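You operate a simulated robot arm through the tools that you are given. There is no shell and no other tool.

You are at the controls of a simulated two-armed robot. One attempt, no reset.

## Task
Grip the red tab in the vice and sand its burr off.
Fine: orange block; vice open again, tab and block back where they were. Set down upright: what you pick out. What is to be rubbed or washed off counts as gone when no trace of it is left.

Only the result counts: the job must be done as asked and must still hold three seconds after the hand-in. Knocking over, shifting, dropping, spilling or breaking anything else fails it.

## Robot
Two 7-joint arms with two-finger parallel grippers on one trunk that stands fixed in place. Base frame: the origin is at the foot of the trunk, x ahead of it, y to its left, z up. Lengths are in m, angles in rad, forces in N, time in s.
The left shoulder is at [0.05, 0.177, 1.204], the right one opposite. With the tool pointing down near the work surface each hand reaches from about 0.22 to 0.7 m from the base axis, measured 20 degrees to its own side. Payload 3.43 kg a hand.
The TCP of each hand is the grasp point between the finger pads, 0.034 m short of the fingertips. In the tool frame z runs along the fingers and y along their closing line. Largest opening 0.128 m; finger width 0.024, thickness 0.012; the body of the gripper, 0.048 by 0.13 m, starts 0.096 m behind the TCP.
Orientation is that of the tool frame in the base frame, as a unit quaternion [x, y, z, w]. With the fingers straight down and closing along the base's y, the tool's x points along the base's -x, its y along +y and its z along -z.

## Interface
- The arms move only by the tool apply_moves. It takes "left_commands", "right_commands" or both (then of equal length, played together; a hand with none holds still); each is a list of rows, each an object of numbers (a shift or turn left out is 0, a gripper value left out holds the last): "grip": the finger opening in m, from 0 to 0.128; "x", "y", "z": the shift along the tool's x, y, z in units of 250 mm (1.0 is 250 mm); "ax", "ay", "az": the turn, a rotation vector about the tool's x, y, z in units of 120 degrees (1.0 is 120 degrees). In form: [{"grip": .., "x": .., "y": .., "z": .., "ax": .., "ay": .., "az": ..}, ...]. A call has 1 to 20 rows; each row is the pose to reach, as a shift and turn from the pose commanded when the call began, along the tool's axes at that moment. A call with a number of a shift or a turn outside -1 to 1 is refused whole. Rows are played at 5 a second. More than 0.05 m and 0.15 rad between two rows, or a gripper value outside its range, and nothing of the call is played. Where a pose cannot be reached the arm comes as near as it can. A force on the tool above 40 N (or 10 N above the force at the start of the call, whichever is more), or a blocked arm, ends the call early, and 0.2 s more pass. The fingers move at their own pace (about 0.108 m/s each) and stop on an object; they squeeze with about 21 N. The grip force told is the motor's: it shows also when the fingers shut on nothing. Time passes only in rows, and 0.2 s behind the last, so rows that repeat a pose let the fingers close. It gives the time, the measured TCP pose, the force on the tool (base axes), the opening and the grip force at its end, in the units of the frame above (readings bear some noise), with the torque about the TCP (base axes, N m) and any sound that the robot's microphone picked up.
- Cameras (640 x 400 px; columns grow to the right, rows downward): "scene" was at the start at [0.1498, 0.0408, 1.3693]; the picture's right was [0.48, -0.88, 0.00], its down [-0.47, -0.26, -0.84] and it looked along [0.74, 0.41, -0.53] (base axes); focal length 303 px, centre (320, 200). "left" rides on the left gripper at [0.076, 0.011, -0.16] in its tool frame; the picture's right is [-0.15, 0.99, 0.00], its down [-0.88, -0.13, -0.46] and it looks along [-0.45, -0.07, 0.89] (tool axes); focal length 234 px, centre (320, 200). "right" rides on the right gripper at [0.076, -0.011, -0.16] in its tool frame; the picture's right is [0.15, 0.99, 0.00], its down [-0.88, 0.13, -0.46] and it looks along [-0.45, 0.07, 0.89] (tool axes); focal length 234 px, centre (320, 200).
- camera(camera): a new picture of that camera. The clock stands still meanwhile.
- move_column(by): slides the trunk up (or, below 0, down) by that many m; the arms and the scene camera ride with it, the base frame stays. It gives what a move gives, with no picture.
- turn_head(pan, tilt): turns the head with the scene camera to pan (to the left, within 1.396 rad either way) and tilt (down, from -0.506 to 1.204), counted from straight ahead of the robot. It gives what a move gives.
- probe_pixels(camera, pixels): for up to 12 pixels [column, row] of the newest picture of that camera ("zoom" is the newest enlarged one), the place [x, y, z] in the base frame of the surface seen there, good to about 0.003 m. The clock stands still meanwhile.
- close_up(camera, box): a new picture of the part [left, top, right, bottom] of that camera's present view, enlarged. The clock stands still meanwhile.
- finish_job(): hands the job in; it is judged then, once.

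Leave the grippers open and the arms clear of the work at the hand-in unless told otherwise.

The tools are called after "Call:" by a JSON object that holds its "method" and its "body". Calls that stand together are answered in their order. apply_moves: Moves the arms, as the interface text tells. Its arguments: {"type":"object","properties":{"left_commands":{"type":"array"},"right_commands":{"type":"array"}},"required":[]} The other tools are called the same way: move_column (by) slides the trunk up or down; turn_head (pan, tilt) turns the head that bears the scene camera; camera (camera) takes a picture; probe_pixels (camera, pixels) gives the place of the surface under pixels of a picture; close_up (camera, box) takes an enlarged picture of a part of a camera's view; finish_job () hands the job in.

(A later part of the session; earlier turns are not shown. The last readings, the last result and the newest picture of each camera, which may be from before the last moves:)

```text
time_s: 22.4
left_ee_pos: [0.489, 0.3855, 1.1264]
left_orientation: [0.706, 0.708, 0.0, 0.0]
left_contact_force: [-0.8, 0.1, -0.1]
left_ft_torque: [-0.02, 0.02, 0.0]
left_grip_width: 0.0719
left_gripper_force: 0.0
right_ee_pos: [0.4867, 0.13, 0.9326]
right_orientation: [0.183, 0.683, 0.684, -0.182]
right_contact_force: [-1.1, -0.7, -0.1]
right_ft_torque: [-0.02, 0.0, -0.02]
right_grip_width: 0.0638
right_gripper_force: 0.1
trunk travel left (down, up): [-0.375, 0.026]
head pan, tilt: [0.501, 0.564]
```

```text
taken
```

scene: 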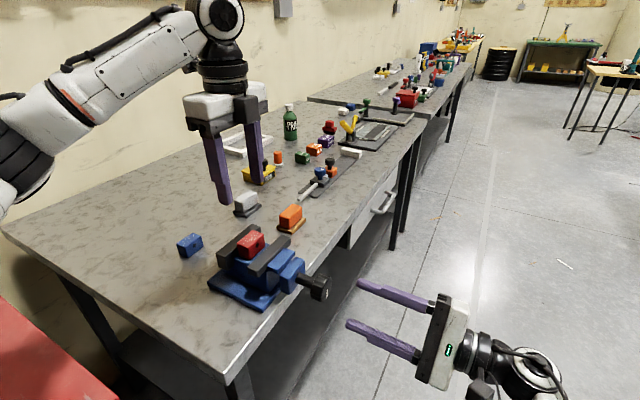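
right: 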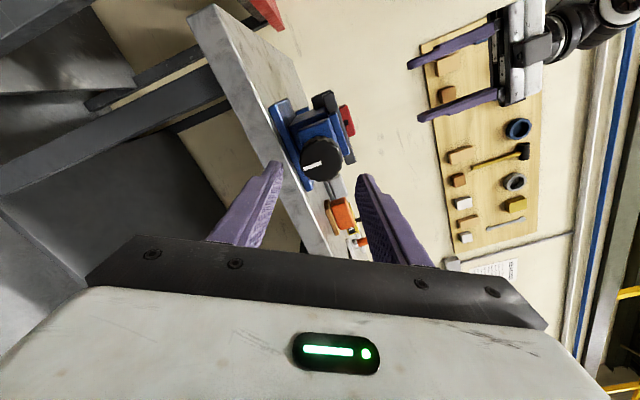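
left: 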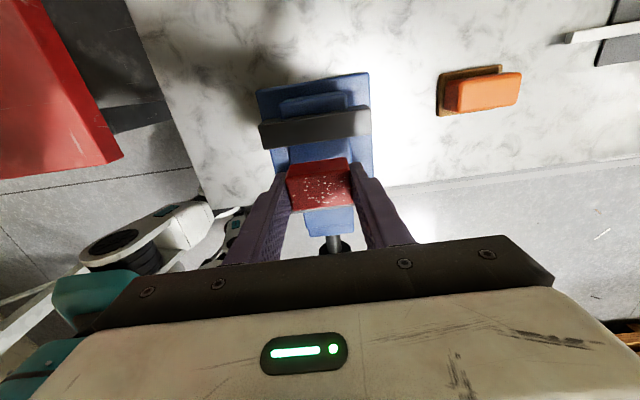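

Well aligned: TCP at (0.4867, 0.130, 0.9326), pointing +y with roll 30°. I advance along the knob axis until the tips surround the knob (TCP y ≈ 0.202), checking forces.

Call:
{"method": "apply_moves", "body": {"right_commands": [{"z": 0.06}, {"z": 0.12}, {"z": 0.18}, {"z": 0.24}, {"z": 0.288}, {"z": 0.288}]}}

Call:
{"method": "camera", "body": {"camera": "right"}}

Call:
{"method": "close_up", "body": {"camera": "scene", "box": [240, 220, 400, 330]}}

Call:
{"method": "camera", "body": {"camera": "left"}}

```text
time_s: 23.8
left_ee_pos: [0.4875, 0.3841, 1.1269]
left_orientation: [0.706, 0.708, 0.001, 0.0]
left_contact_force: [0.1, 0.6, -0.4]
left_ft_torque: [-0.02, 0.0, 0.0]
left_grip_width: 0.0718
left_gripper_force: 0.0
right_ee_pos: [0.4861, 0.2038, 0.9331]
right_orientation: [0.181, 0.684, 0.683, -0.182]
right_contact_force: [-0.2, -0.2, 0.3]
right_ft_torque: [-0.01, -0.02, -0.03]
right_grip_width: 0.0638
right_gripper_force: 0.0
trunk travel left (down, up): [-0.375, 0.026]
head pan, tilt: [0.501, 0.564]
```

```text
taken
```

right: 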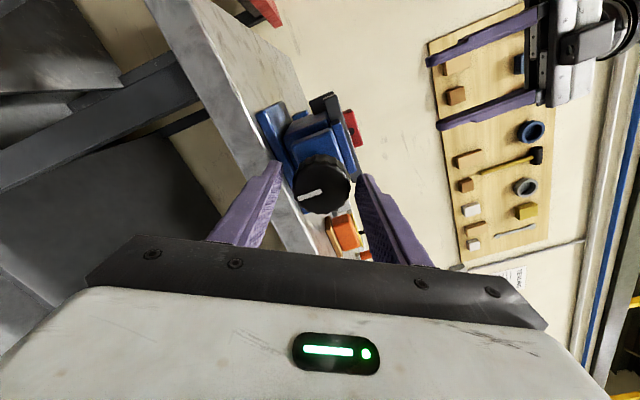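

```text
3.64 times, centred on (320, 275) of scene
```

zoom: 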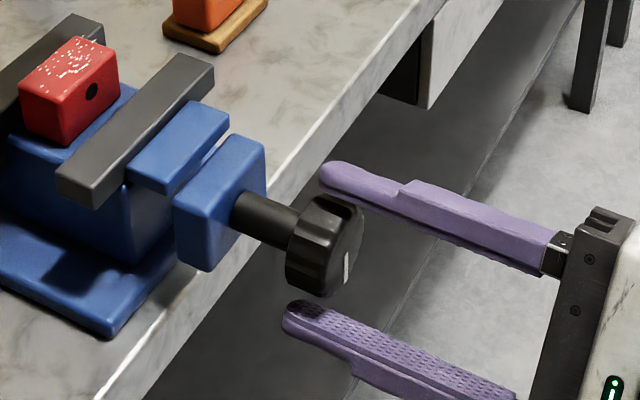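

```text
taken
```

left: 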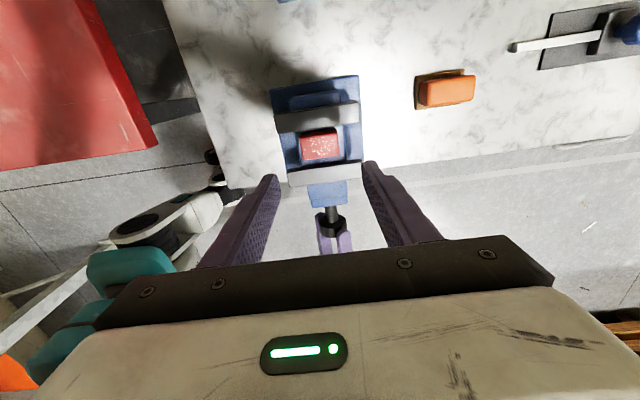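

The fingers straddle the knob evenly. I close them on it.

Call:
{"method": "apply_moves", "body": {"right_commands": [{"grip": 0.05}, {"grip": 0.042}, {"grip": 0.03}, {"grip": 0.03}]}}

Call:
{"method": "close_up", "body": {"camera": "scene", "box": [240, 220, 400, 330]}}

Call:
{"method": "close_up", "body": {"camera": "left", "box": [260, 70, 380, 250]}}

```text
time_s: 24.8
left_ee_pos: [0.4898, 0.3849, 1.1271]
left_orientation: [0.706, 0.708, 0.001, 0.001]
left_contact_force: [0.1, 0.0, -0.6]
left_ft_torque: [0.0, -0.03, 0.01]
left_grip_width: 0.0719
left_gripper_force: 0.1
right_ee_pos: [0.4862, 0.2026, 0.9339]
right_orientation: [0.182, 0.684, 0.683, -0.182]
right_contact_force: [5.7, 3.2, 7.6]
right_ft_torque: [0.02, 0.05, -0.18]
right_grip_width: 0.0471
right_gripper_force: 45.1
trunk travel left (down, up): [-0.375, 0.026]
head pan, tilt: [0.501, 0.564]
```

```text
3.64 times, centred on (320, 275) of scene
```

zoom: 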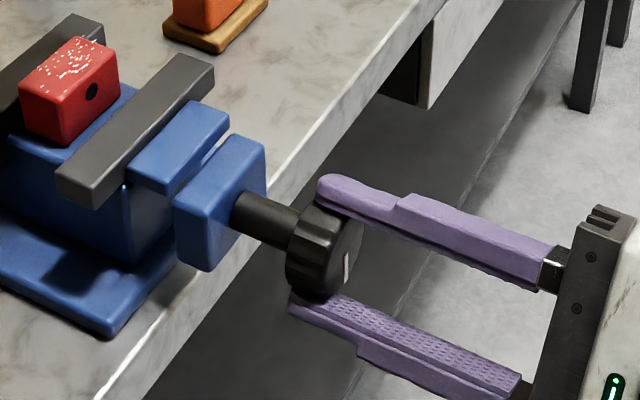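

```text
2.22 times, centred on (320, 160) of left
```

zoom: 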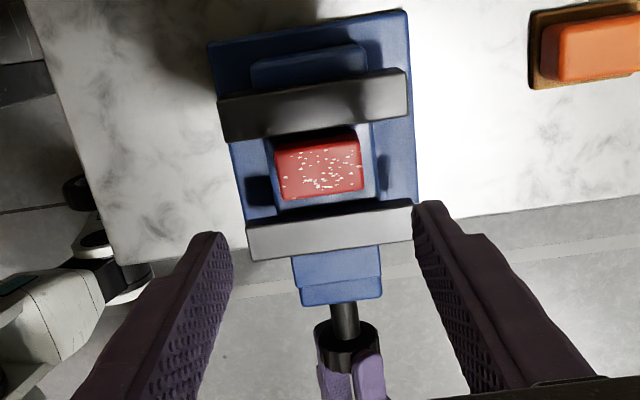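

Grip on the knob is firm (47 mm across). A small misalignment pushes ~9 N, so I correct 1 mm, then test a clockwise turn of 30° and watch the jaw and mark.

Call:
{"method": "apply_moves", "body": {"right_commands": [{"grip": 0.03, "y": 0.004}, {"y": 0.004, "az": 0.05}, {"y": 0.004, "az": 0.1}, {"y": 0.004, "az": 0.15}, {"y": 0.004, "az": 0.2}, {"y": 0.004, "az": 0.25}, {"y": 0.004, "az": 0.25}]}}

Call:
{"method": "close_up", "body": {"camera": "scene", "box": [240, 220, 400, 330]}}

Call:
{"method": "close_up", "body": {"camera": "left", "box": [260, 70, 380, 250]}}

```text
time_s: 26.4
left_ee_pos: [0.4884, 0.387, 1.1263]
left_orientation: [0.707, 0.707, -0.001, 0.001]
left_contact_force: [1.0, -1.1, 0.1]
left_ft_torque: [0.03, 0.01, 0.01]
left_grip_width: 0.0718
left_gripper_force: 0.1
right_ee_pos: [0.487, 0.2055, 0.9363]
right_orientation: [0.352, 0.613, 0.613, -0.352]
right_contact_force: [17.7, 28.3, 15.1]
right_ft_torque: [0.4, -0.26, -0.04]
right_grip_width: 0.0469
right_gripper_force: 45.1
trunk travel left (down, up): [-0.375, 0.026]
head pan, tilt: [0.501, 0.564]
```

```text
3.64 times, centred on (320, 275) of scene
```

zoom: 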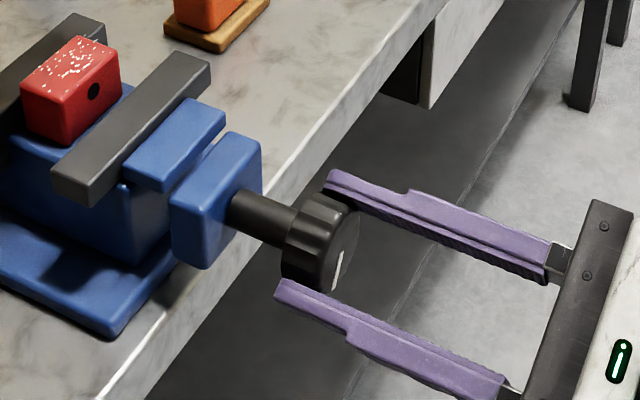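

```text
2.22 times, centred on (320, 160) of left
```

zoom: 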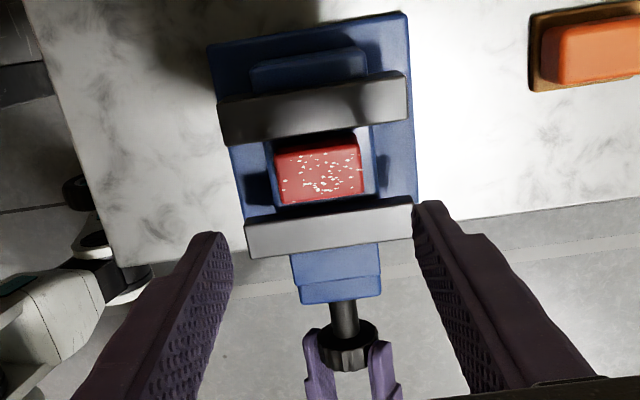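

The knob turned clockwise and the jaw assembly with knob advanced about 2–3 mm toward +y, dragging the hand (28 N). So clockwise closes. I follow the knob 3 mm along +y and 2 mm sideways to relax the forces, then read.

Call:
{"method": "apply_moves", "body": {"right_commands": [{"y": 0.004, "z": 0.006}, {"y": 0.008, "z": 0.012}, {"y": 0.008, "z": 0.012}]}}

Call:
{"method": "close_up", "body": {"camera": "left", "box": [270, 90, 370, 200]}}

```text
time_s: 27.2
left_ee_pos: [0.4882, 0.3854, 1.1272]
left_orientation: [0.707, 0.708, 0.001, 0.001]
left_contact_force: [0.2, -0.4, 0.4]
left_ft_torque: [-0.05, 0.0, 0.01]
left_grip_width: 0.0716
left_gripper_force: 0.0
right_ee_pos: [0.4881, 0.2056, 0.9371]
right_orientation: [0.353, 0.613, 0.613, -0.353]
right_contact_force: [5.3, 8.0, 17.4]
right_ft_torque: [0.0, -0.13, -0.63]
right_grip_width: 0.0469
right_gripper_force: 45.2
trunk travel left (down, up): [-0.375, 0.026]
head pan, tilt: [0.501, 0.564]
```

```text
3.64 times, centred on (320, 145) of left
```

zoom: 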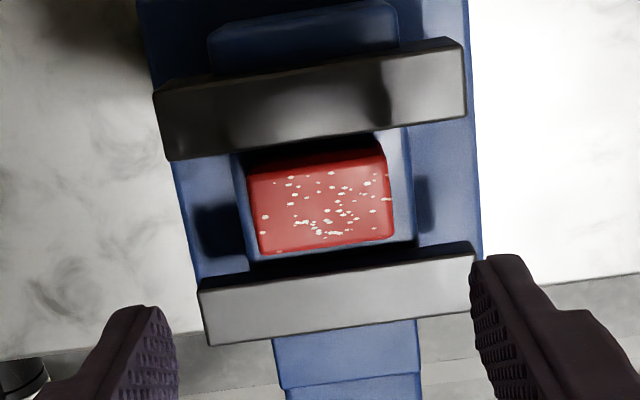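

Axial pull is down to 8 N; the screw advances roughly 2.5–3 mm per 30° (≈30 mm/turn). I correct the remaining upward offset and turn a further 72° while following along +y.

Call:
{"method": "apply_moves", "body": {"right_commands": [{"x": 0.0074, "y": 0.008, "z": 0.005}, {"x": 0.0074, "y": 0.008, "z": 0.008, "az": 0.0667}, {"x": 0.0074, "y": 0.008, "z": 0.011, "az": 0.1333}, {"x": 0.0074, "y": 0.008, "z": 0.014, "az": 0.2}, {"x": 0.0074, "y": 0.008, "z": 0.017, "az": 0.2667}, {"x": 0.0074, "y": 0.008, "z": 0.02, "az": 0.3333}, {"x": 0.0074, "y": 0.008, "z": 0.023, "az": 0.4}, {"x": 0.0074, "y": 0.008, "z": 0.026, "az": 0.4667}, {"x": 0.0074, "y": 0.008, "z": 0.029, "az": 0.5333}, {"x": 0.0074, "y": 0.008, "z": 0.029, "az": 0.5333}]}}

Call:
{"method": "close_up", "body": {"camera": "left", "box": [270, 90, 370, 200]}}

Call:
{"method": "close_up", "body": {"camera": "scene", "box": [240, 220, 400, 330]}}

```text
time_s: 29.4
left_ee_pos: [0.491, 0.3876, 1.1251]
left_orientation: [0.707, 0.707, -0.002, 0.001]
left_contact_force: [0.0, 0.4, 0.2]
left_ft_torque: [-0.03, 0.05, 0.01]
left_grip_width: 0.072
left_gripper_force: 0.0
right_ee_pos: [0.4921, 0.2137, 0.9364]
right_orientation: [0.627, 0.331, 0.332, -0.622]
right_contact_force: [20.1, 24.9, -1.3]
right_ft_torque: [-0.03, -0.23, 0.16]
right_grip_width: 0.0466
right_gripper_force: 45.1
trunk travel left (down, up): [-0.375, 0.026]
head pan, tilt: [0.501, 0.564]
```

```text
3.64 times, centred on (320, 145) of left
```

zoom: 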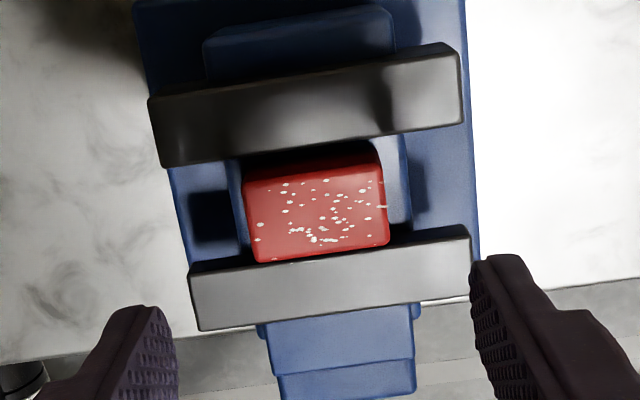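

```text
3.64 times, centred on (320, 275) of scene
```

zoom: 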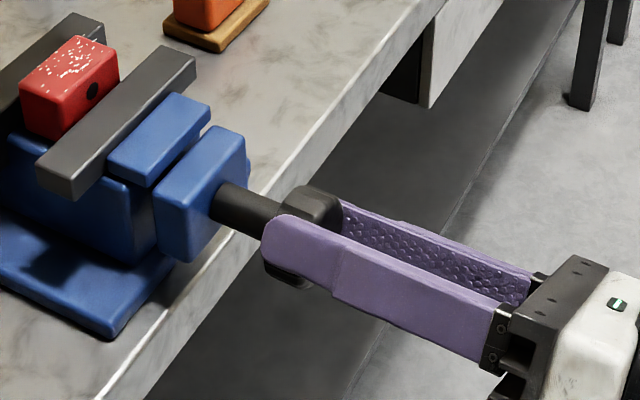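

The jaw advanced to about 10 mm total for ~94° of turn (≈40 mm/turn). About 15 mm (~140°) remain. I relax the forces, open the fingers, back off along −y and then roll back for a second stroke.

Call:
{"method": "apply_moves", "body": {"right_commands": [{"y": 0.004, "z": 0.008}, {"y": 0.006, "z": 0.012}, {"grip": 0.055, "y": 0.006, "z": 0.012}, {"grip": 0.066, "y": 0.006, "z": 0.012}, {"grip": 0.066, "y": 0.006, "z": -0.06}, {"y": 0.006, "z": -0.16}, {"y": 0.006, "z": -0.16}]}}

Call:
{"method": "camera", "body": {"camera": "right"}}

Call:
{"method": "close_up", "body": {"camera": "scene", "box": [240, 220, 400, 330]}}

```text
time_s: 31.0
left_ee_pos: [0.4898, 0.3845, 1.1267]
left_orientation: [0.707, 0.708, 0.001, 0.001]
left_contact_force: [-0.2, -0.6, 1.2]
left_ft_torque: [0.02, 0.0, -0.02]
left_grip_width: 0.0717
left_gripper_force: 0.0
right_ee_pos: [0.4907, 0.172, 0.9372]
right_orientation: [0.624, 0.333, 0.332, -0.624]
right_contact_force: [-0.3, 0.5, 0.0]
right_ft_torque: [-0.03, 0.0, 0.01]
right_grip_width: 0.0658
right_gripper_force: 0.0
trunk travel left (down, up): [-0.375, 0.026]
head pan, tilt: [0.501, 0.564]
```

```text
taken
```

right: 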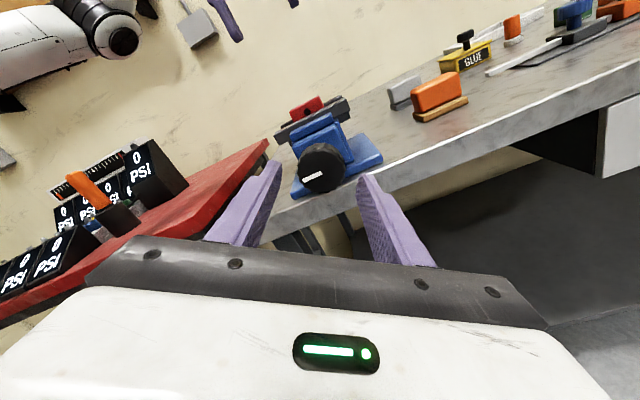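

```text
3.64 times, centred on (320, 275) of scene
```

zoom: 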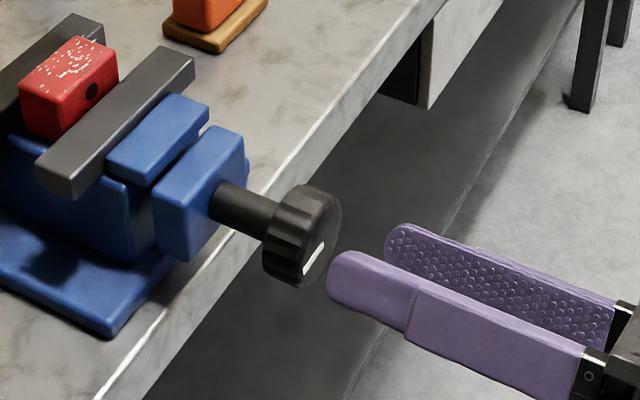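

The mark has swung from 6 to 9 o'clock (~92° turned). I'll enlarge the knob in the right view to refine the axis position.

Call:
{"method": "close_up", "body": {"camera": "right", "box": [280, 120, 370, 210]}}

Call:
{"method": "close_up", "body": {"camera": "left", "box": [270, 90, 370, 250]}}

```text
4.44 times, centred on (325, 165) of right
```

zoom: 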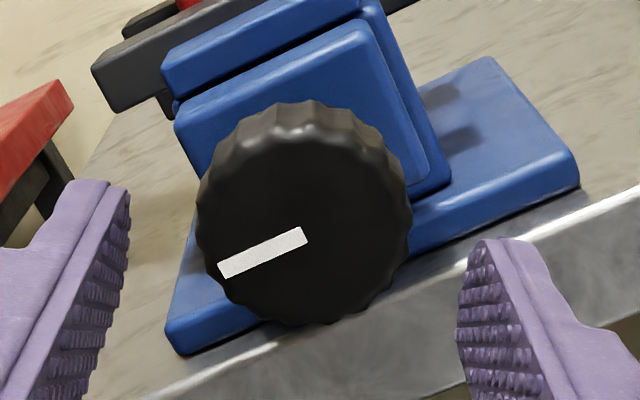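

```text
2.50 times, centred on (320, 170) of left
```

zoom: 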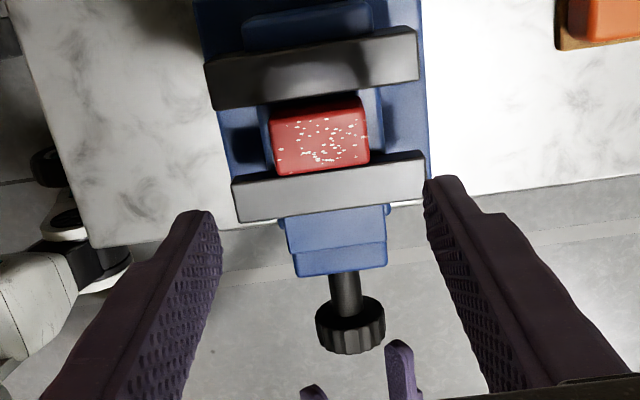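

Combining the readings, the knob axis is at about (0.489, 0.9335). I recentre by ~3 mm and roll the open hand back from 124° to 20°, still short of the knob.

Call:
{"method": "apply_moves", "body": {"right_commands": [{"x": -0.0133, "y": 0.0018, "az": -0.0667}, {"x": -0.0133, "y": 0.0018, "az": -0.1333}, {"x": -0.0133, "y": 0.0018, "az": -0.2}, {"x": -0.0133, "y": 0.0018, "az": -0.2667}, {"x": -0.0133, "y": 0.0018, "az": -0.3333}, {"x": -0.0133, "y": 0.0018, "az": -0.4}, {"x": -0.0133, "y": 0.0018, "az": -0.4667}, {"x": -0.0133, "y": 0.0018, "az": -0.5333}, {"x": -0.0133, "y": 0.0018, "az": -0.6}, {"x": -0.0133, "y": 0.0018, "az": -0.6667}, {"x": -0.0133, "y": 0.0018, "az": -0.7333}, {"x": -0.0133, "y": 0.0018, "az": -0.8}, {"x": -0.0133, "y": 0.0018, "az": -0.8667}, {"x": -0.0133, "y": 0.0018, "az": -0.8667}]}}

Call:
{"method": "camera", "body": {"camera": "right"}}

```text
time_s: 34.0
left_ee_pos: [0.4892, 0.3854, 1.127]
left_orientation: [0.707, 0.707, 0.001, 0.001]
left_contact_force: [-0.5, -0.4, 0.7]
left_ft_torque: [0.01, 0.0, 0.01]
left_grip_width: 0.0718
left_gripper_force: 0.0
right_ee_pos: [0.4884, 0.1712, 0.9331]
right_orientation: [0.121, 0.697, 0.696, -0.122]
right_contact_force: [0.4, -0.2, -0.6]
right_ft_torque: [-0.02, 0.0, 0.01]
right_grip_width: 0.0658
right_gripper_force: 0.0
trunk travel left (down, up): [-0.375, 0.026]
head pan, tilt: [0.501, 0.564]
```

```text
taken
```

right: 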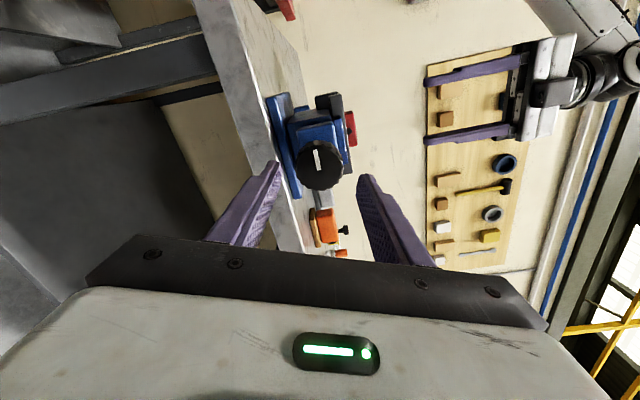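

Roll 20° reached, knob centred at (320,163) between the fingers. I advance 42 mm and grip again.

Call:
{"method": "apply_moves", "body": {"right_commands": [{"z": 0.06}, {"z": 0.12}, {"z": 0.168}, {"grip": 0.052, "z": 0.168}, {"grip": 0.045, "z": 0.168}, {"grip": 0.03, "z": 0.168}, {"grip": 0.03, "z": 0.168}]}}

Call:
{"method": "close_up", "body": {"camera": "scene", "box": [240, 220, 400, 330]}}

```text
time_s: 35.6
left_ee_pos: [0.4887, 0.3847, 1.1269]
left_orientation: [0.707, 0.707, 0.0, 0.0]
left_contact_force: [0.4, 0.0, -0.9]
left_ft_torque: [0.0, 0.0, 0.01]
left_grip_width: 0.0721
left_gripper_force: 0.0
right_ee_pos: [0.4889, 0.2142, 0.9339]
right_orientation: [0.122, 0.697, 0.696, -0.122]
right_contact_force: [-0.4, 0.2, -2.5]
right_ft_torque: [0.28, 0.02, -0.33]
right_grip_width: 0.0473
right_gripper_force: 44.9
trunk travel left (down, up): [-0.375, 0.026]
head pan, tilt: [0.501, 0.564]
```

```text
3.64 times, centred on (320, 275) of scene
```

zoom: 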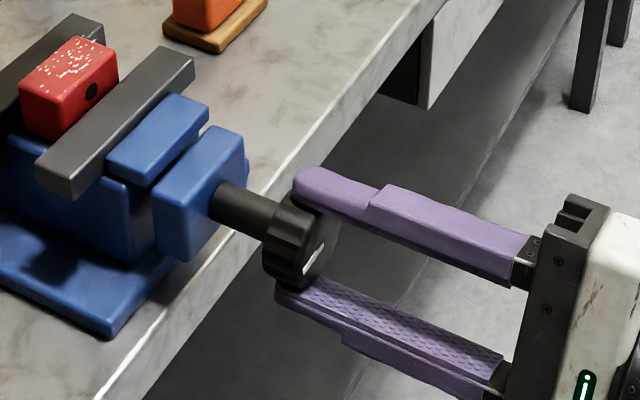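

Aligned with hardly any side load. I turn clockwise 96°, following the screw's advance (~0.114 mm/deg).

Call:
{"method": "apply_moves", "body": {"right_commands": [{"z": 0.0036, "az": 0.0667}, {"z": 0.0073, "az": 0.1333}, {"z": 0.011, "az": 0.2}, {"z": 0.0146, "az": 0.2667}, {"z": 0.0183, "az": 0.3333}, {"z": 0.0219, "az": 0.4}, {"z": 0.0256, "az": 0.4667}, {"z": 0.0292, "az": 0.5333}, {"z": 0.0329, "az": 0.6}, {"z": 0.0365, "az": 0.6667}, {"z": 0.0402, "az": 0.7333}, {"z": 0.0438, "az": 0.8}, {"z": 0.0438, "az": 0.8}]}}

Call:
{"method": "close_up", "body": {"camera": "scene", "box": [240, 220, 400, 330]}}

Call:
{"method": "close_up", "body": {"camera": "left", "box": [270, 90, 370, 200]}}

```text
time_s: 38.4
left_ee_pos: [0.4887, 0.3832, 1.128]
left_orientation: [0.707, 0.708, 0.002, 0.0]
left_contact_force: [-0.8, -0.5, -0.4]
left_ft_torque: [0.02, 0.01, 0.03]
left_grip_width: 0.072
left_gripper_force: 0.1
right_ee_pos: [0.4895, 0.2232, 0.9325]
right_orientation: [0.6, 0.375, 0.375, -0.599]
right_contact_force: [-2.3, -13.2, -1.5]
right_ft_torque: [-0.1, -0.42, 0.17]
right_grip_width: 0.047
right_gripper_force: 44.6
trunk travel left (down, up): [-0.375, 0.026]
head pan, tilt: [0.501, 0.564]
```

```text
3.64 times, centred on (320, 275) of scene
```

zoom: 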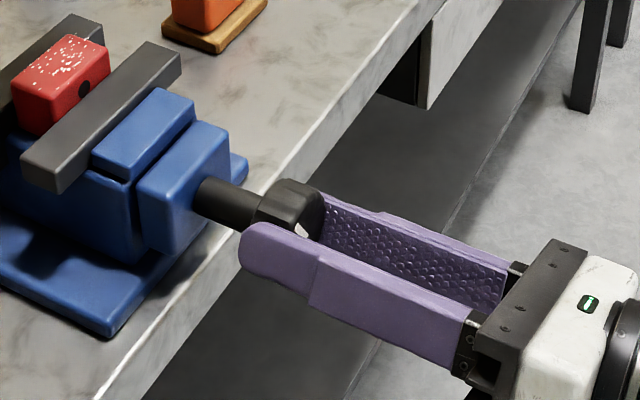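

```text
3.64 times, centred on (320, 145) of left
```

zoom: 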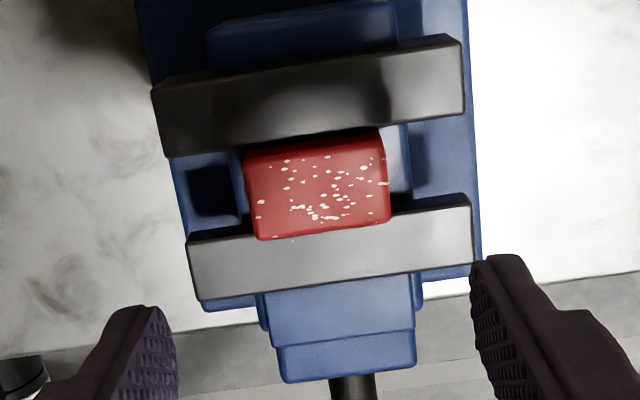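

The jaw has reached the tab and appears to have slid it toward the fixed jaw; axial force is −13 N. Let me look closer at the tab and jaws.

Call:
{"method": "close_up", "body": {"camera": "scene", "box": [215, 215, 305, 285]}}

Call:
{"method": "close_up", "body": {"camera": "left", "box": [290, 105, 360, 165]}}

```text
5.71 times, centred on (260, 250) of scene
```

zoom: 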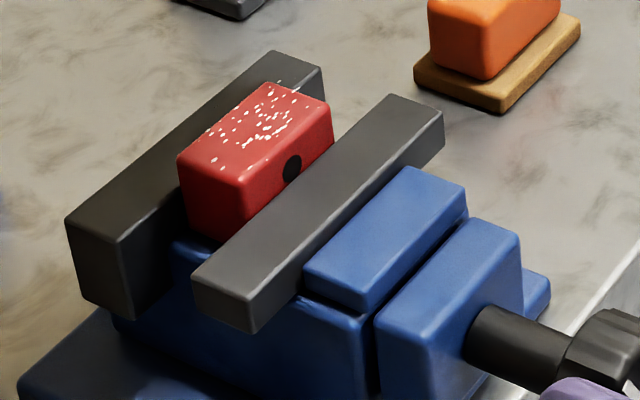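

```text
6.67 times, centred on (325, 135) of left
```

zoom: 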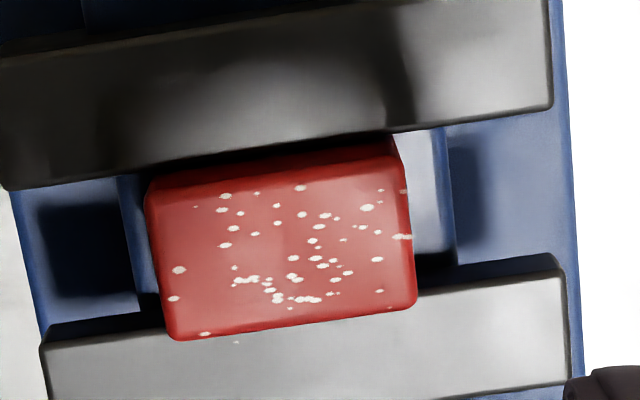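

The tab is nearly between both jaws. I keep turning in small steps, watching the torque about the screw axis.

Call:
{"method": "apply_moves", "body": {"right_commands": [{"z": 0.0, "az": 0.0667}, {"z": 0.003, "az": 0.1333}, {"z": 0.006, "az": 0.2}, {"z": 0.006, "az": 0.2}]}}

Call:
{"method": "close_up", "body": {"camera": "scene", "box": [215, 215, 305, 285]}}

Call:
{"method": "close_up", "body": {"camera": "left", "box": [290, 105, 360, 165]}}

```text
time_s: 39.4
left_ee_pos: [0.4889, 0.3844, 1.1257]
left_orientation: [0.706, 0.708, 0.0, 0.0]
left_contact_force: [0.1, 0.4, 0.2]
left_ft_torque: [0.02, 0.01, 0.0]
left_grip_width: 0.0718
left_gripper_force: 0.1
right_ee_pos: [0.491, 0.2261, 0.9329]
right_orientation: [0.665, 0.241, 0.243, -0.664]
right_contact_force: [6.6, -5.5, -2.0]
right_ft_torque: [-0.16, -0.9, -0.07]
right_grip_width: 0.0466
right_gripper_force: 45.2
trunk travel left (down, up): [-0.375, 0.026]
head pan, tilt: [0.501, 0.564]
```

```text
5.71 times, centred on (260, 250) of scene
```

zoom: 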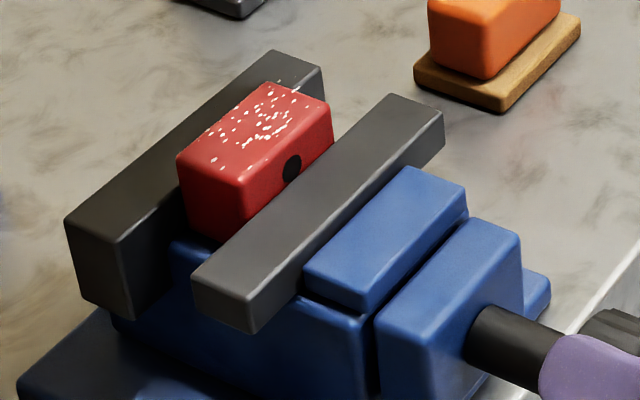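

```text
6.67 times, centred on (325, 135) of left
```

zoom: 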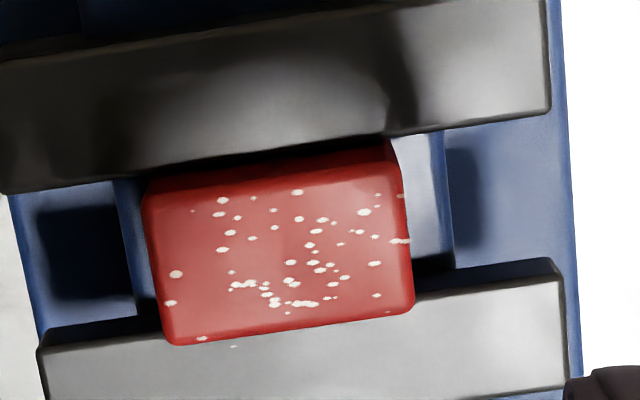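

The jaw no longer moves and torque rose to −0.9 N·m: the tab is clamped. I give a little more turn to make sure it is tight.

Call:
{"method": "apply_moves", "body": {"right_commands": [{"z": 0.0, "az": 0.05}, {"z": 0.0, "az": 0.1}, {"z": 0.0, "az": 0.15}, {"z": 0.0, "az": 0.15}]}}

Call:
{"method": "close_up", "body": {"camera": "scene", "box": [215, 215, 305, 285]}}

Call:
{"method": "close_up", "body": {"camera": "right", "box": [270, 100, 390, 220]}}

```text
time_s: 40.4
left_ee_pos: [0.4903, 0.3853, 1.1249]
left_orientation: [0.706, 0.708, 0.0, 0.001]
left_contact_force: [-0.3, 0.3, 0.3]
left_ft_torque: [0.0, 0.02, -0.02]
left_grip_width: 0.0718
left_gripper_force: 0.1
right_ee_pos: [0.4879, 0.227, 0.9328]
right_orientation: [0.695, 0.134, 0.135, -0.693]
right_contact_force: [3.1, -0.1, -7.6]
right_ft_torque: [0.02, -0.04, -0.14]
right_grip_width: 0.0471
right_gripper_force: 44.9
trunk travel left (down, up): [-0.375, 0.026]
head pan, tilt: [0.501, 0.564]
```

```text
5.71 times, centred on (260, 250) of scene
```

zoom: 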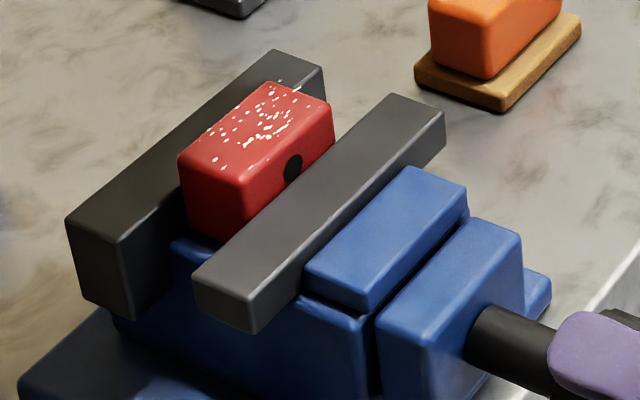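

```text
3.33 times, centred on (330, 160) of right
```

zoom: 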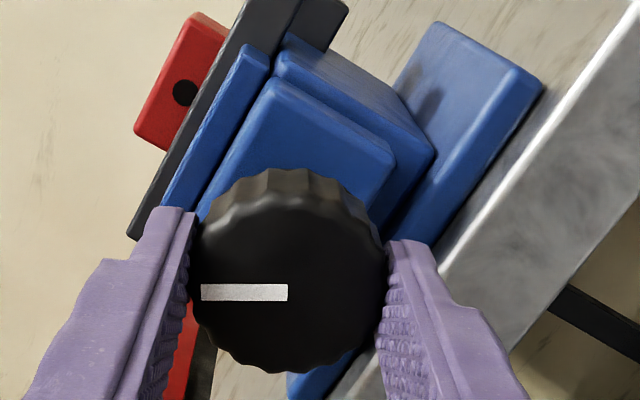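

Torque fell back to zero — the fingers slipped on the fluted knob; the mark suggests ~150° total turn. I'll probe the jaws to measure the actual remaining gap.

Call:
{"method": "close_up", "body": {"camera": "scene", "box": [215, 215, 305, 285]}}

Call:
{"method": "probe_pixels", "body": {"camera": "zoom", "pixels": [[205, 270], [240, 235], [390, 100], [375, 115], [130, 235], [115, 225], [315, 70], [435, 115], [255, 295], [270, 240], [250, 190], [320, 120]]}}

Call:
{"method": "camera", "body": {"camera": "left"}}

```text
5.71 times, centred on (260, 250) of scene
```

zoom: 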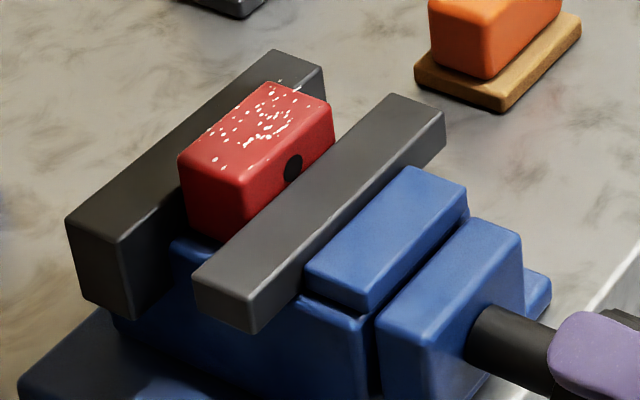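

```text
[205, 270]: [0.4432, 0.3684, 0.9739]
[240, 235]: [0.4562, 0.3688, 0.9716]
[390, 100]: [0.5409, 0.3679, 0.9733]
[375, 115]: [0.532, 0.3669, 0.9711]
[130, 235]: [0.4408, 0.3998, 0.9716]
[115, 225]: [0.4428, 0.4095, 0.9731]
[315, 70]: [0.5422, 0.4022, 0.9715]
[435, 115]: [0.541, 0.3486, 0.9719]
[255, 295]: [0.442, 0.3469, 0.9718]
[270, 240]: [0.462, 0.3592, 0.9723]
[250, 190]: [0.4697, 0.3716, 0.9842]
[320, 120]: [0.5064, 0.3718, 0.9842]
```

```text
taken
```

left: 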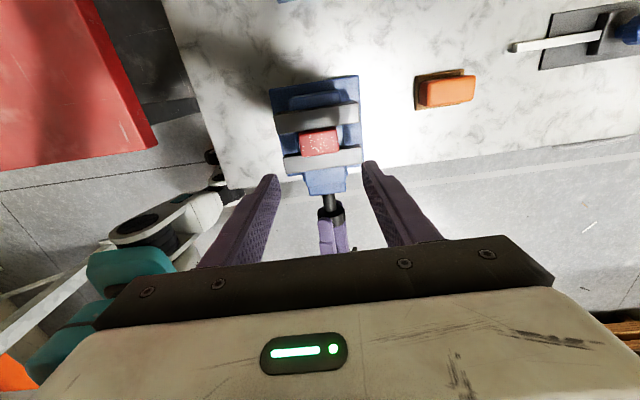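

Probes show the moving jaw's face at y ≈ 0.369 and the tab's face at ≈ 0.371, fixed jaw at 0.402 – so the tab looks to be between both jaws. I release the knob and back off to see the mark.

Call:
{"method": "apply_moves", "body": {"right_commands": [{"grip": 0.055}, {"grip": 0.066}, {"grip": 0.066}, {"z": -0.1}, {"z": -0.2}, {"z": -0.2}]}}

Call:
{"method": "close_up", "body": {"camera": "scene", "box": [240, 220, 400, 330]}}

Call:
{"method": "close_up", "body": {"camera": "right", "box": [260, 80, 400, 220]}}

```text
time_s: 41.8
left_ee_pos: [0.4885, 0.3854, 1.1271]
left_orientation: [0.707, 0.707, 0.001, 0.001]
left_contact_force: [-0.3, -0.3, -0.4]
left_ft_torque: [-0.01, 0.01, -0.01]
left_grip_width: 0.072
left_gripper_force: 0.0
right_ee_pos: [0.4893, 0.1767, 0.934]
right_orientation: [0.694, 0.136, 0.135, -0.694]
right_contact_force: [-0.4, 0.5, 0.7]
right_ft_torque: [0.01, -0.01, -0.01]
right_grip_width: 0.0658
right_gripper_force: 0.0
trunk travel left (down, up): [-0.375, 0.026]
head pan, tilt: [0.501, 0.564]
```

```text
3.64 times, centred on (320, 275) of scene
```

zoom: 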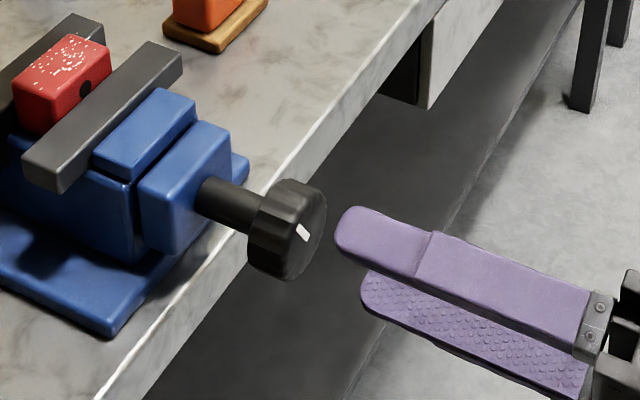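

```text
2.86 times, centred on (330, 150) of right
```

zoom: 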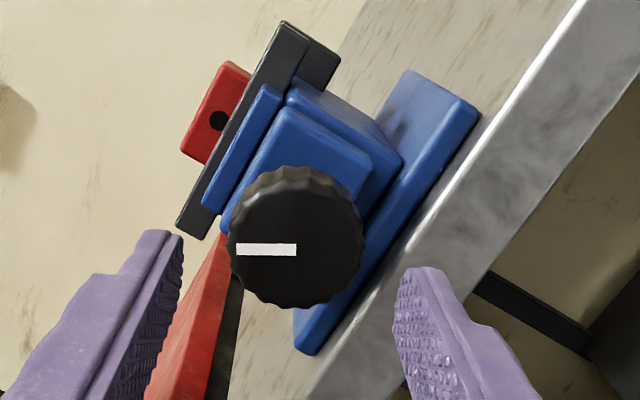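

The mark stays at ~150° after release, so the screw holds: the jaws are tight on the tab (fingers slipped at ~0.9 N·m). I retract the right hand further and then study the orange block for gripping.

Call:
{"method": "apply_moves", "body": {"right_commands": [{"z": -0.1}, {"z": -0.2}, {"z": -0.3}, {"z": -0.3}]}}

Call:
{"method": "close_up", "body": {"camera": "scene", "box": [266, 196, 316, 238]}}

Call:
{"method": "probe_pixels", "body": {"camera": "zoom", "pixels": [[215, 190], [330, 80], [415, 105], [300, 210], [340, 140], [212, 260], [300, 300], [420, 190], [190, 300], [330, 355], [455, 225], [335, 325]]}}

```text
time_s: 42.8
left_ee_pos: [0.4892, 0.3854, 1.1273]
left_orientation: [0.707, 0.707, 0.0, 0.001]
left_contact_force: [-1.0, 0.5, 0.2]
left_ft_torque: [0.02, 0.0, 0.03]
left_grip_width: 0.0719
left_gripper_force: 0.1
right_ee_pos: [0.4895, 0.1018, 0.9341]
right_orientation: [0.694, 0.135, 0.135, -0.694]
right_contact_force: [0.0, -0.1, 0.2]
right_ft_torque: [0.03, 0.01, -0.01]
right_grip_width: 0.0662
right_gripper_force: 0.0
trunk travel left (down, up): [-0.375, 0.026]
head pan, tilt: [0.501, 0.564]
```

```text
9.52 times, centred on (291, 217) of scene
```

zoom: 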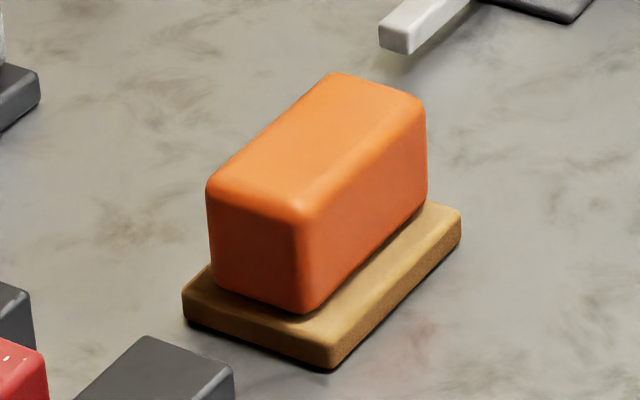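

```text
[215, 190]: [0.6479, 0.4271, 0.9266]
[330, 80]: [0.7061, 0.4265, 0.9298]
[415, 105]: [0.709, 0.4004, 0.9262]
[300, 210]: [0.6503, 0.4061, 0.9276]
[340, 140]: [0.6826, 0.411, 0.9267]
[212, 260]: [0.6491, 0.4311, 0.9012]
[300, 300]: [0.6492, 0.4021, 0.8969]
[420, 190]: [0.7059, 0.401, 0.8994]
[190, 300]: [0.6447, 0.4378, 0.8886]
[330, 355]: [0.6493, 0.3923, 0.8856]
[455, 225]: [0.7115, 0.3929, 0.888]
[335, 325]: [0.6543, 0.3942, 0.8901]
```

Orange block: handle x 0.647–0.709, y 0.401–0.429, top 0.928; sole z 0.879–0.890, about aligned with x. It is far for a vertical tool, so I'll grip across y with the tool tilted outward about the closing axis. First the left hand turns back (closing along y) and moves toward the block at height.

Call:
{"method": "apply_moves", "body": {"left_commands": [{"grip": 0.072, "x": 0.0113, "y": 0.0335, "z": -0.02, "az": -0.0682}, {"x": 0.0225, "y": 0.067, "z": -0.04, "az": -0.1364}, {"x": 0.0338, "y": 0.1, "z": -0.06, "az": -0.2046}, {"x": 0.045, "y": 0.134, "z": -0.06, "az": -0.2728}, {"x": 0.0564, "y": 0.167, "z": -0.06, "az": -0.341}, {"x": 0.0676, "y": 0.2, "z": -0.06, "az": -0.4092}, {"x": 0.079, "y": 0.234, "z": -0.06, "az": -0.4774}, {"x": 0.09, "y": 0.268, "z": -0.06, "az": -0.5456}, {"x": 0.1015, "y": 0.301, "z": -0.06, "az": -0.6138}, {"x": 0.1127, "y": 0.334, "z": -0.06, "az": -0.682}, {"x": 0.124, "y": 0.368, "z": -0.06, "az": -0.75}, {"x": 0.124, "y": 0.368, "z": -0.06, "az": -0.75}]}}

Call:
{"method": "camera", "body": {"camera": "left"}}

Call:
{"method": "camera", "body": {"camera": "scene"}}

```text
time_s: 45.4
left_ee_pos: [0.5805, 0.4161, 1.1424]
left_orientation: [-0.002, 1.0, 0.0, 0.001]
left_contact_force: [0.4, -0.3, 0.3]
left_ft_torque: [0.01, 0.0, -0.04]
left_grip_width: 0.0721
left_gripper_force: 0.0
right_ee_pos: [0.4894, 0.1012, 0.9341]
right_orientation: [0.694, 0.136, 0.134, -0.694]
right_contact_force: [-0.1, -0.2, -0.6]
right_ft_torque: [0.02, -0.01, 0.0]
right_grip_width: 0.066
right_gripper_force: 0.1
trunk travel left (down, up): [-0.375, 0.026]
head pan, tilt: [0.501, 0.564]
```

```text
taken
```

left: 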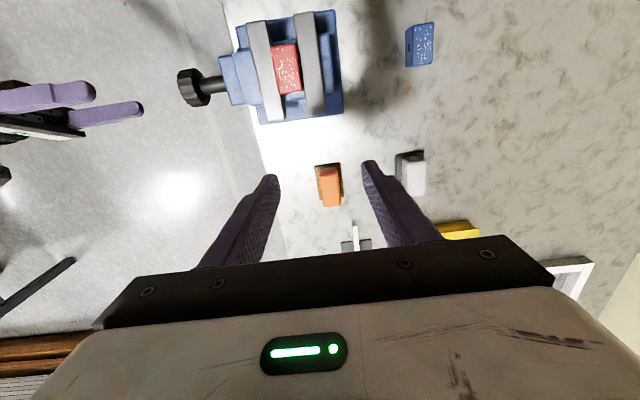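

```text
taken
```

scene: 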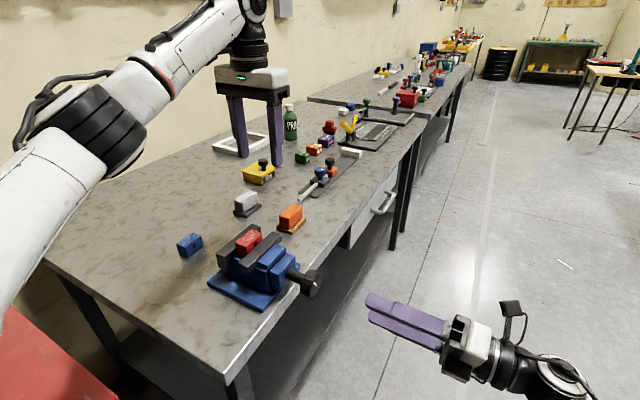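

The left camera now sees the clamped tab (288,70) and the orange block (328,185). Enlarging both.

Call:
{"method": "close_up", "body": {"camera": "left", "box": [300, 150, 360, 215]}}

Call:
{"method": "probe_pixels", "body": {"camera": "zoom", "pixels": [[200, 100], [290, 100], [200, 330], [310, 330], [240, 200], [270, 320], [230, 120], [330, 200], [180, 150], [260, 340], [320, 150], [420, 380]]}}

Call:
{"method": "close_up", "body": {"camera": "left", "box": [230, 5, 350, 125]}}

```text
6.15 times, centred on (330, 182) of left
```

zoom: 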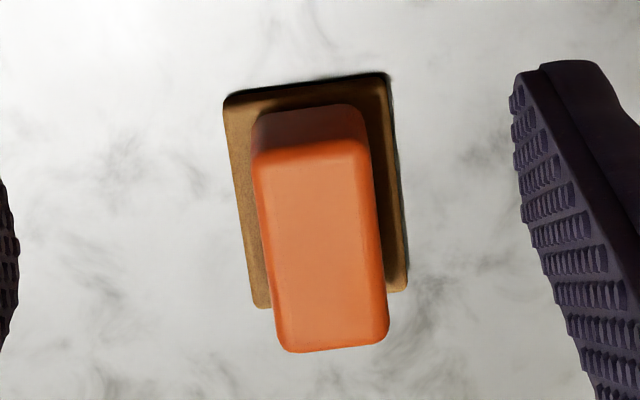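

```text
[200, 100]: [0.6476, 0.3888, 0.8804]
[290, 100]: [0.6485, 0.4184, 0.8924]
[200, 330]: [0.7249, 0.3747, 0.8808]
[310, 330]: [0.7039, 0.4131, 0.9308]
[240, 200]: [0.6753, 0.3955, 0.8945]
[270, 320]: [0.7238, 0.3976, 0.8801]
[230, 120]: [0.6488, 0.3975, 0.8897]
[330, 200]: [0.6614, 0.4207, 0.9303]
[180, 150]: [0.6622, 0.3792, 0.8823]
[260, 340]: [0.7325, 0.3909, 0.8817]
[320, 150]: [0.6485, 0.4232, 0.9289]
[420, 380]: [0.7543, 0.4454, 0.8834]
```

```text
3.33 times, centred on (290, 65) of left
```

zoom: 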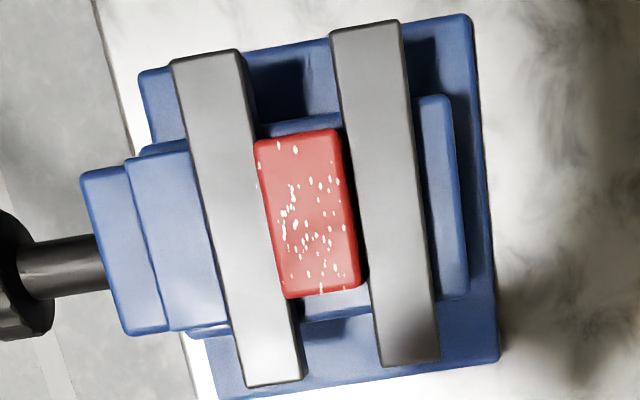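

Ray geometry puts the handle's centre at about (0.678, 0.418), yaw ≈ 0°, width ≈ 30 mm. I now tilt the hand 25° outward and go to a hover above the block to test the reach.

Call:
{"method": "apply_moves", "body": {"left_commands": [{"x": -0.06, "y": 0.002, "z": 0.09, "ay": -0.0416}, {"x": -0.12, "y": 0.004, "z": 0.18, "ay": -0.0832}, {"x": -0.18, "y": 0.006, "z": 0.27, "ay": -0.1248}, {"x": -0.24, "y": 0.008, "z": 0.36, "ay": -0.1664}, {"x": -0.298, "y": 0.008, "z": 0.448, "ay": -0.208}, {"x": -0.298, "y": 0.008, "z": 0.448, "ay": -0.208}]}}

Call:
{"method": "camera", "body": {"camera": "left"}}

Call:
{"method": "camera", "body": {"camera": "scene"}}

```text
time_s: 46.8
left_ee_pos: [0.6549, 0.4181, 1.0306]
left_orientation: [0.0, 0.976, 0.001, 0.217]
left_contact_force: [-0.3, -0.5, 0.2]
left_ft_torque: [-0.01, 0.02, 0.03]
left_grip_width: 0.0719
left_gripper_force: 0.2
right_ee_pos: [0.49, 0.1015, 0.9335]
right_orientation: [0.695, 0.136, 0.136, -0.693]
right_contact_force: [0.9, -0.2, -0.4]
right_ft_torque: [0.01, 0.01, -0.01]
right_grip_width: 0.0661
right_gripper_force: 0.1
trunk travel left (down, up): [-0.375, 0.026]
head pan, tilt: [0.501, 0.564]
```

```text
taken
```

left: 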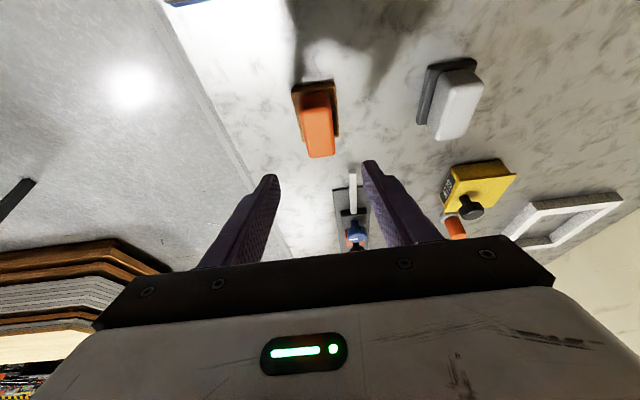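

```text
taken
```

scene: 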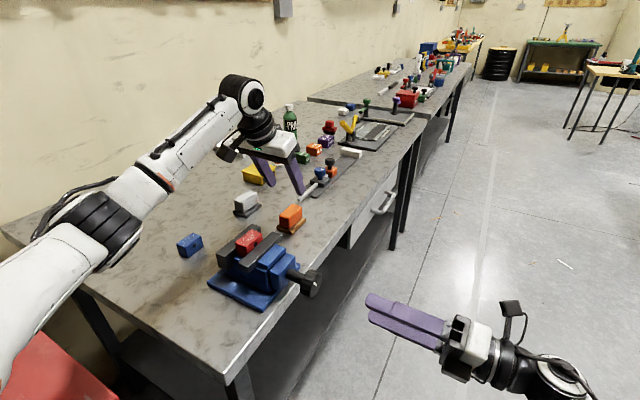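

Reach is fine with the tilt. I move to just above the block's handle (TCP 0.672, 0.418, 0.980) and check the finger alignment.

Call:
{"method": "apply_moves", "body": {"left_commands": [{"x": 0.0115, "z": 0.105}, {"x": 0.023, "z": 0.21}, {"x": 0.023, "z": 0.21}]}}

Call:
{"method": "camera", "body": {"camera": "left"}}

Call:
{"method": "close_up", "body": {"camera": "scene", "box": [220, 130, 350, 240]}}

```text
time_s: 47.6
left_ee_pos: [0.6734, 0.4171, 0.9806]
left_orientation: [-0.001, 0.976, 0.001, 0.216]
left_contact_force: [-0.7, -0.4, 0.0]
left_ft_torque: [-0.01, 0.0, 0.0]
left_grip_width: 0.0721
left_gripper_force: 0.1
right_ee_pos: [0.49, 0.1012, 0.9355]
right_orientation: [0.694, 0.136, 0.136, -0.694]
right_contact_force: [-0.8, 0.6, -0.2]
right_ft_torque: [0.01, -0.02, 0.03]
right_grip_width: 0.0661
right_gripper_force: 0.2
trunk travel left (down, up): [-0.375, 0.026]
head pan, tilt: [0.501, 0.564]
```

```text
taken
```

left: 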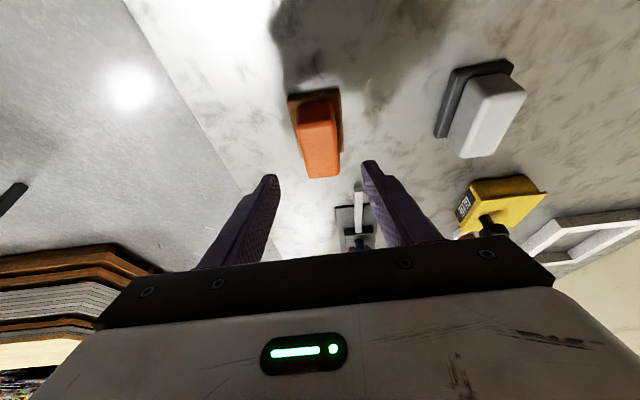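

```text
3.64 times, centred on (285, 185) of scene
```

zoom: 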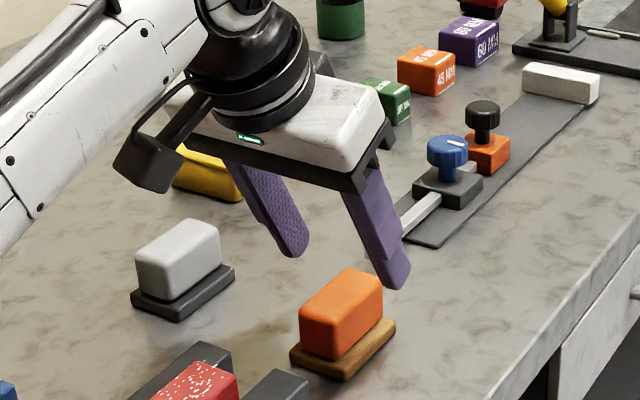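

Fingers straddle the block in y with room on both sides. I go straight down 48 mm so the tips stop ~5 mm above the sole.

Call:
{"method": "apply_moves", "body": {"left_commands": [{"x": 0.027, "z": 0.058}, {"x": 0.054, "z": 0.116}, {"x": 0.0812, "z": 0.174}, {"x": 0.0812, "z": 0.174}]}}

Call:
{"method": "camera", "body": {"camera": "left"}}

Call:
{"method": "close_up", "body": {"camera": "scene", "box": [220, 130, 350, 240]}}

```text
time_s: 48.6
left_ee_pos: [0.6735, 0.4174, 0.9316]
left_orientation: [-0.001, 0.976, -0.001, 0.216]
left_contact_force: [0.1, -0.1, -0.4]
left_ft_torque: [0.01, -0.01, 0.0]
left_grip_width: 0.0719
left_gripper_force: 0.0
right_ee_pos: [0.4891, 0.1006, 0.9335]
right_orientation: [0.695, 0.136, 0.135, -0.693]
right_contact_force: [0.2, -0.2, -0.1]
right_ft_torque: [0.01, -0.01, -0.02]
right_grip_width: 0.066
right_gripper_force: 0.0
trunk travel left (down, up): [-0.375, 0.026]
head pan, tilt: [0.501, 0.564]
```

```text
taken
```

left: 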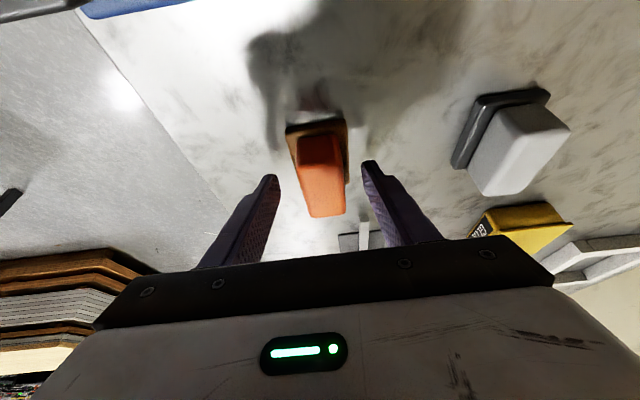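

```text
3.64 times, centred on (285, 185) of scene
```

zoom: 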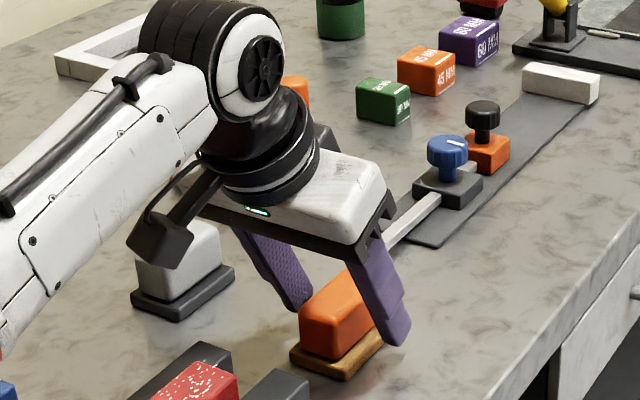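

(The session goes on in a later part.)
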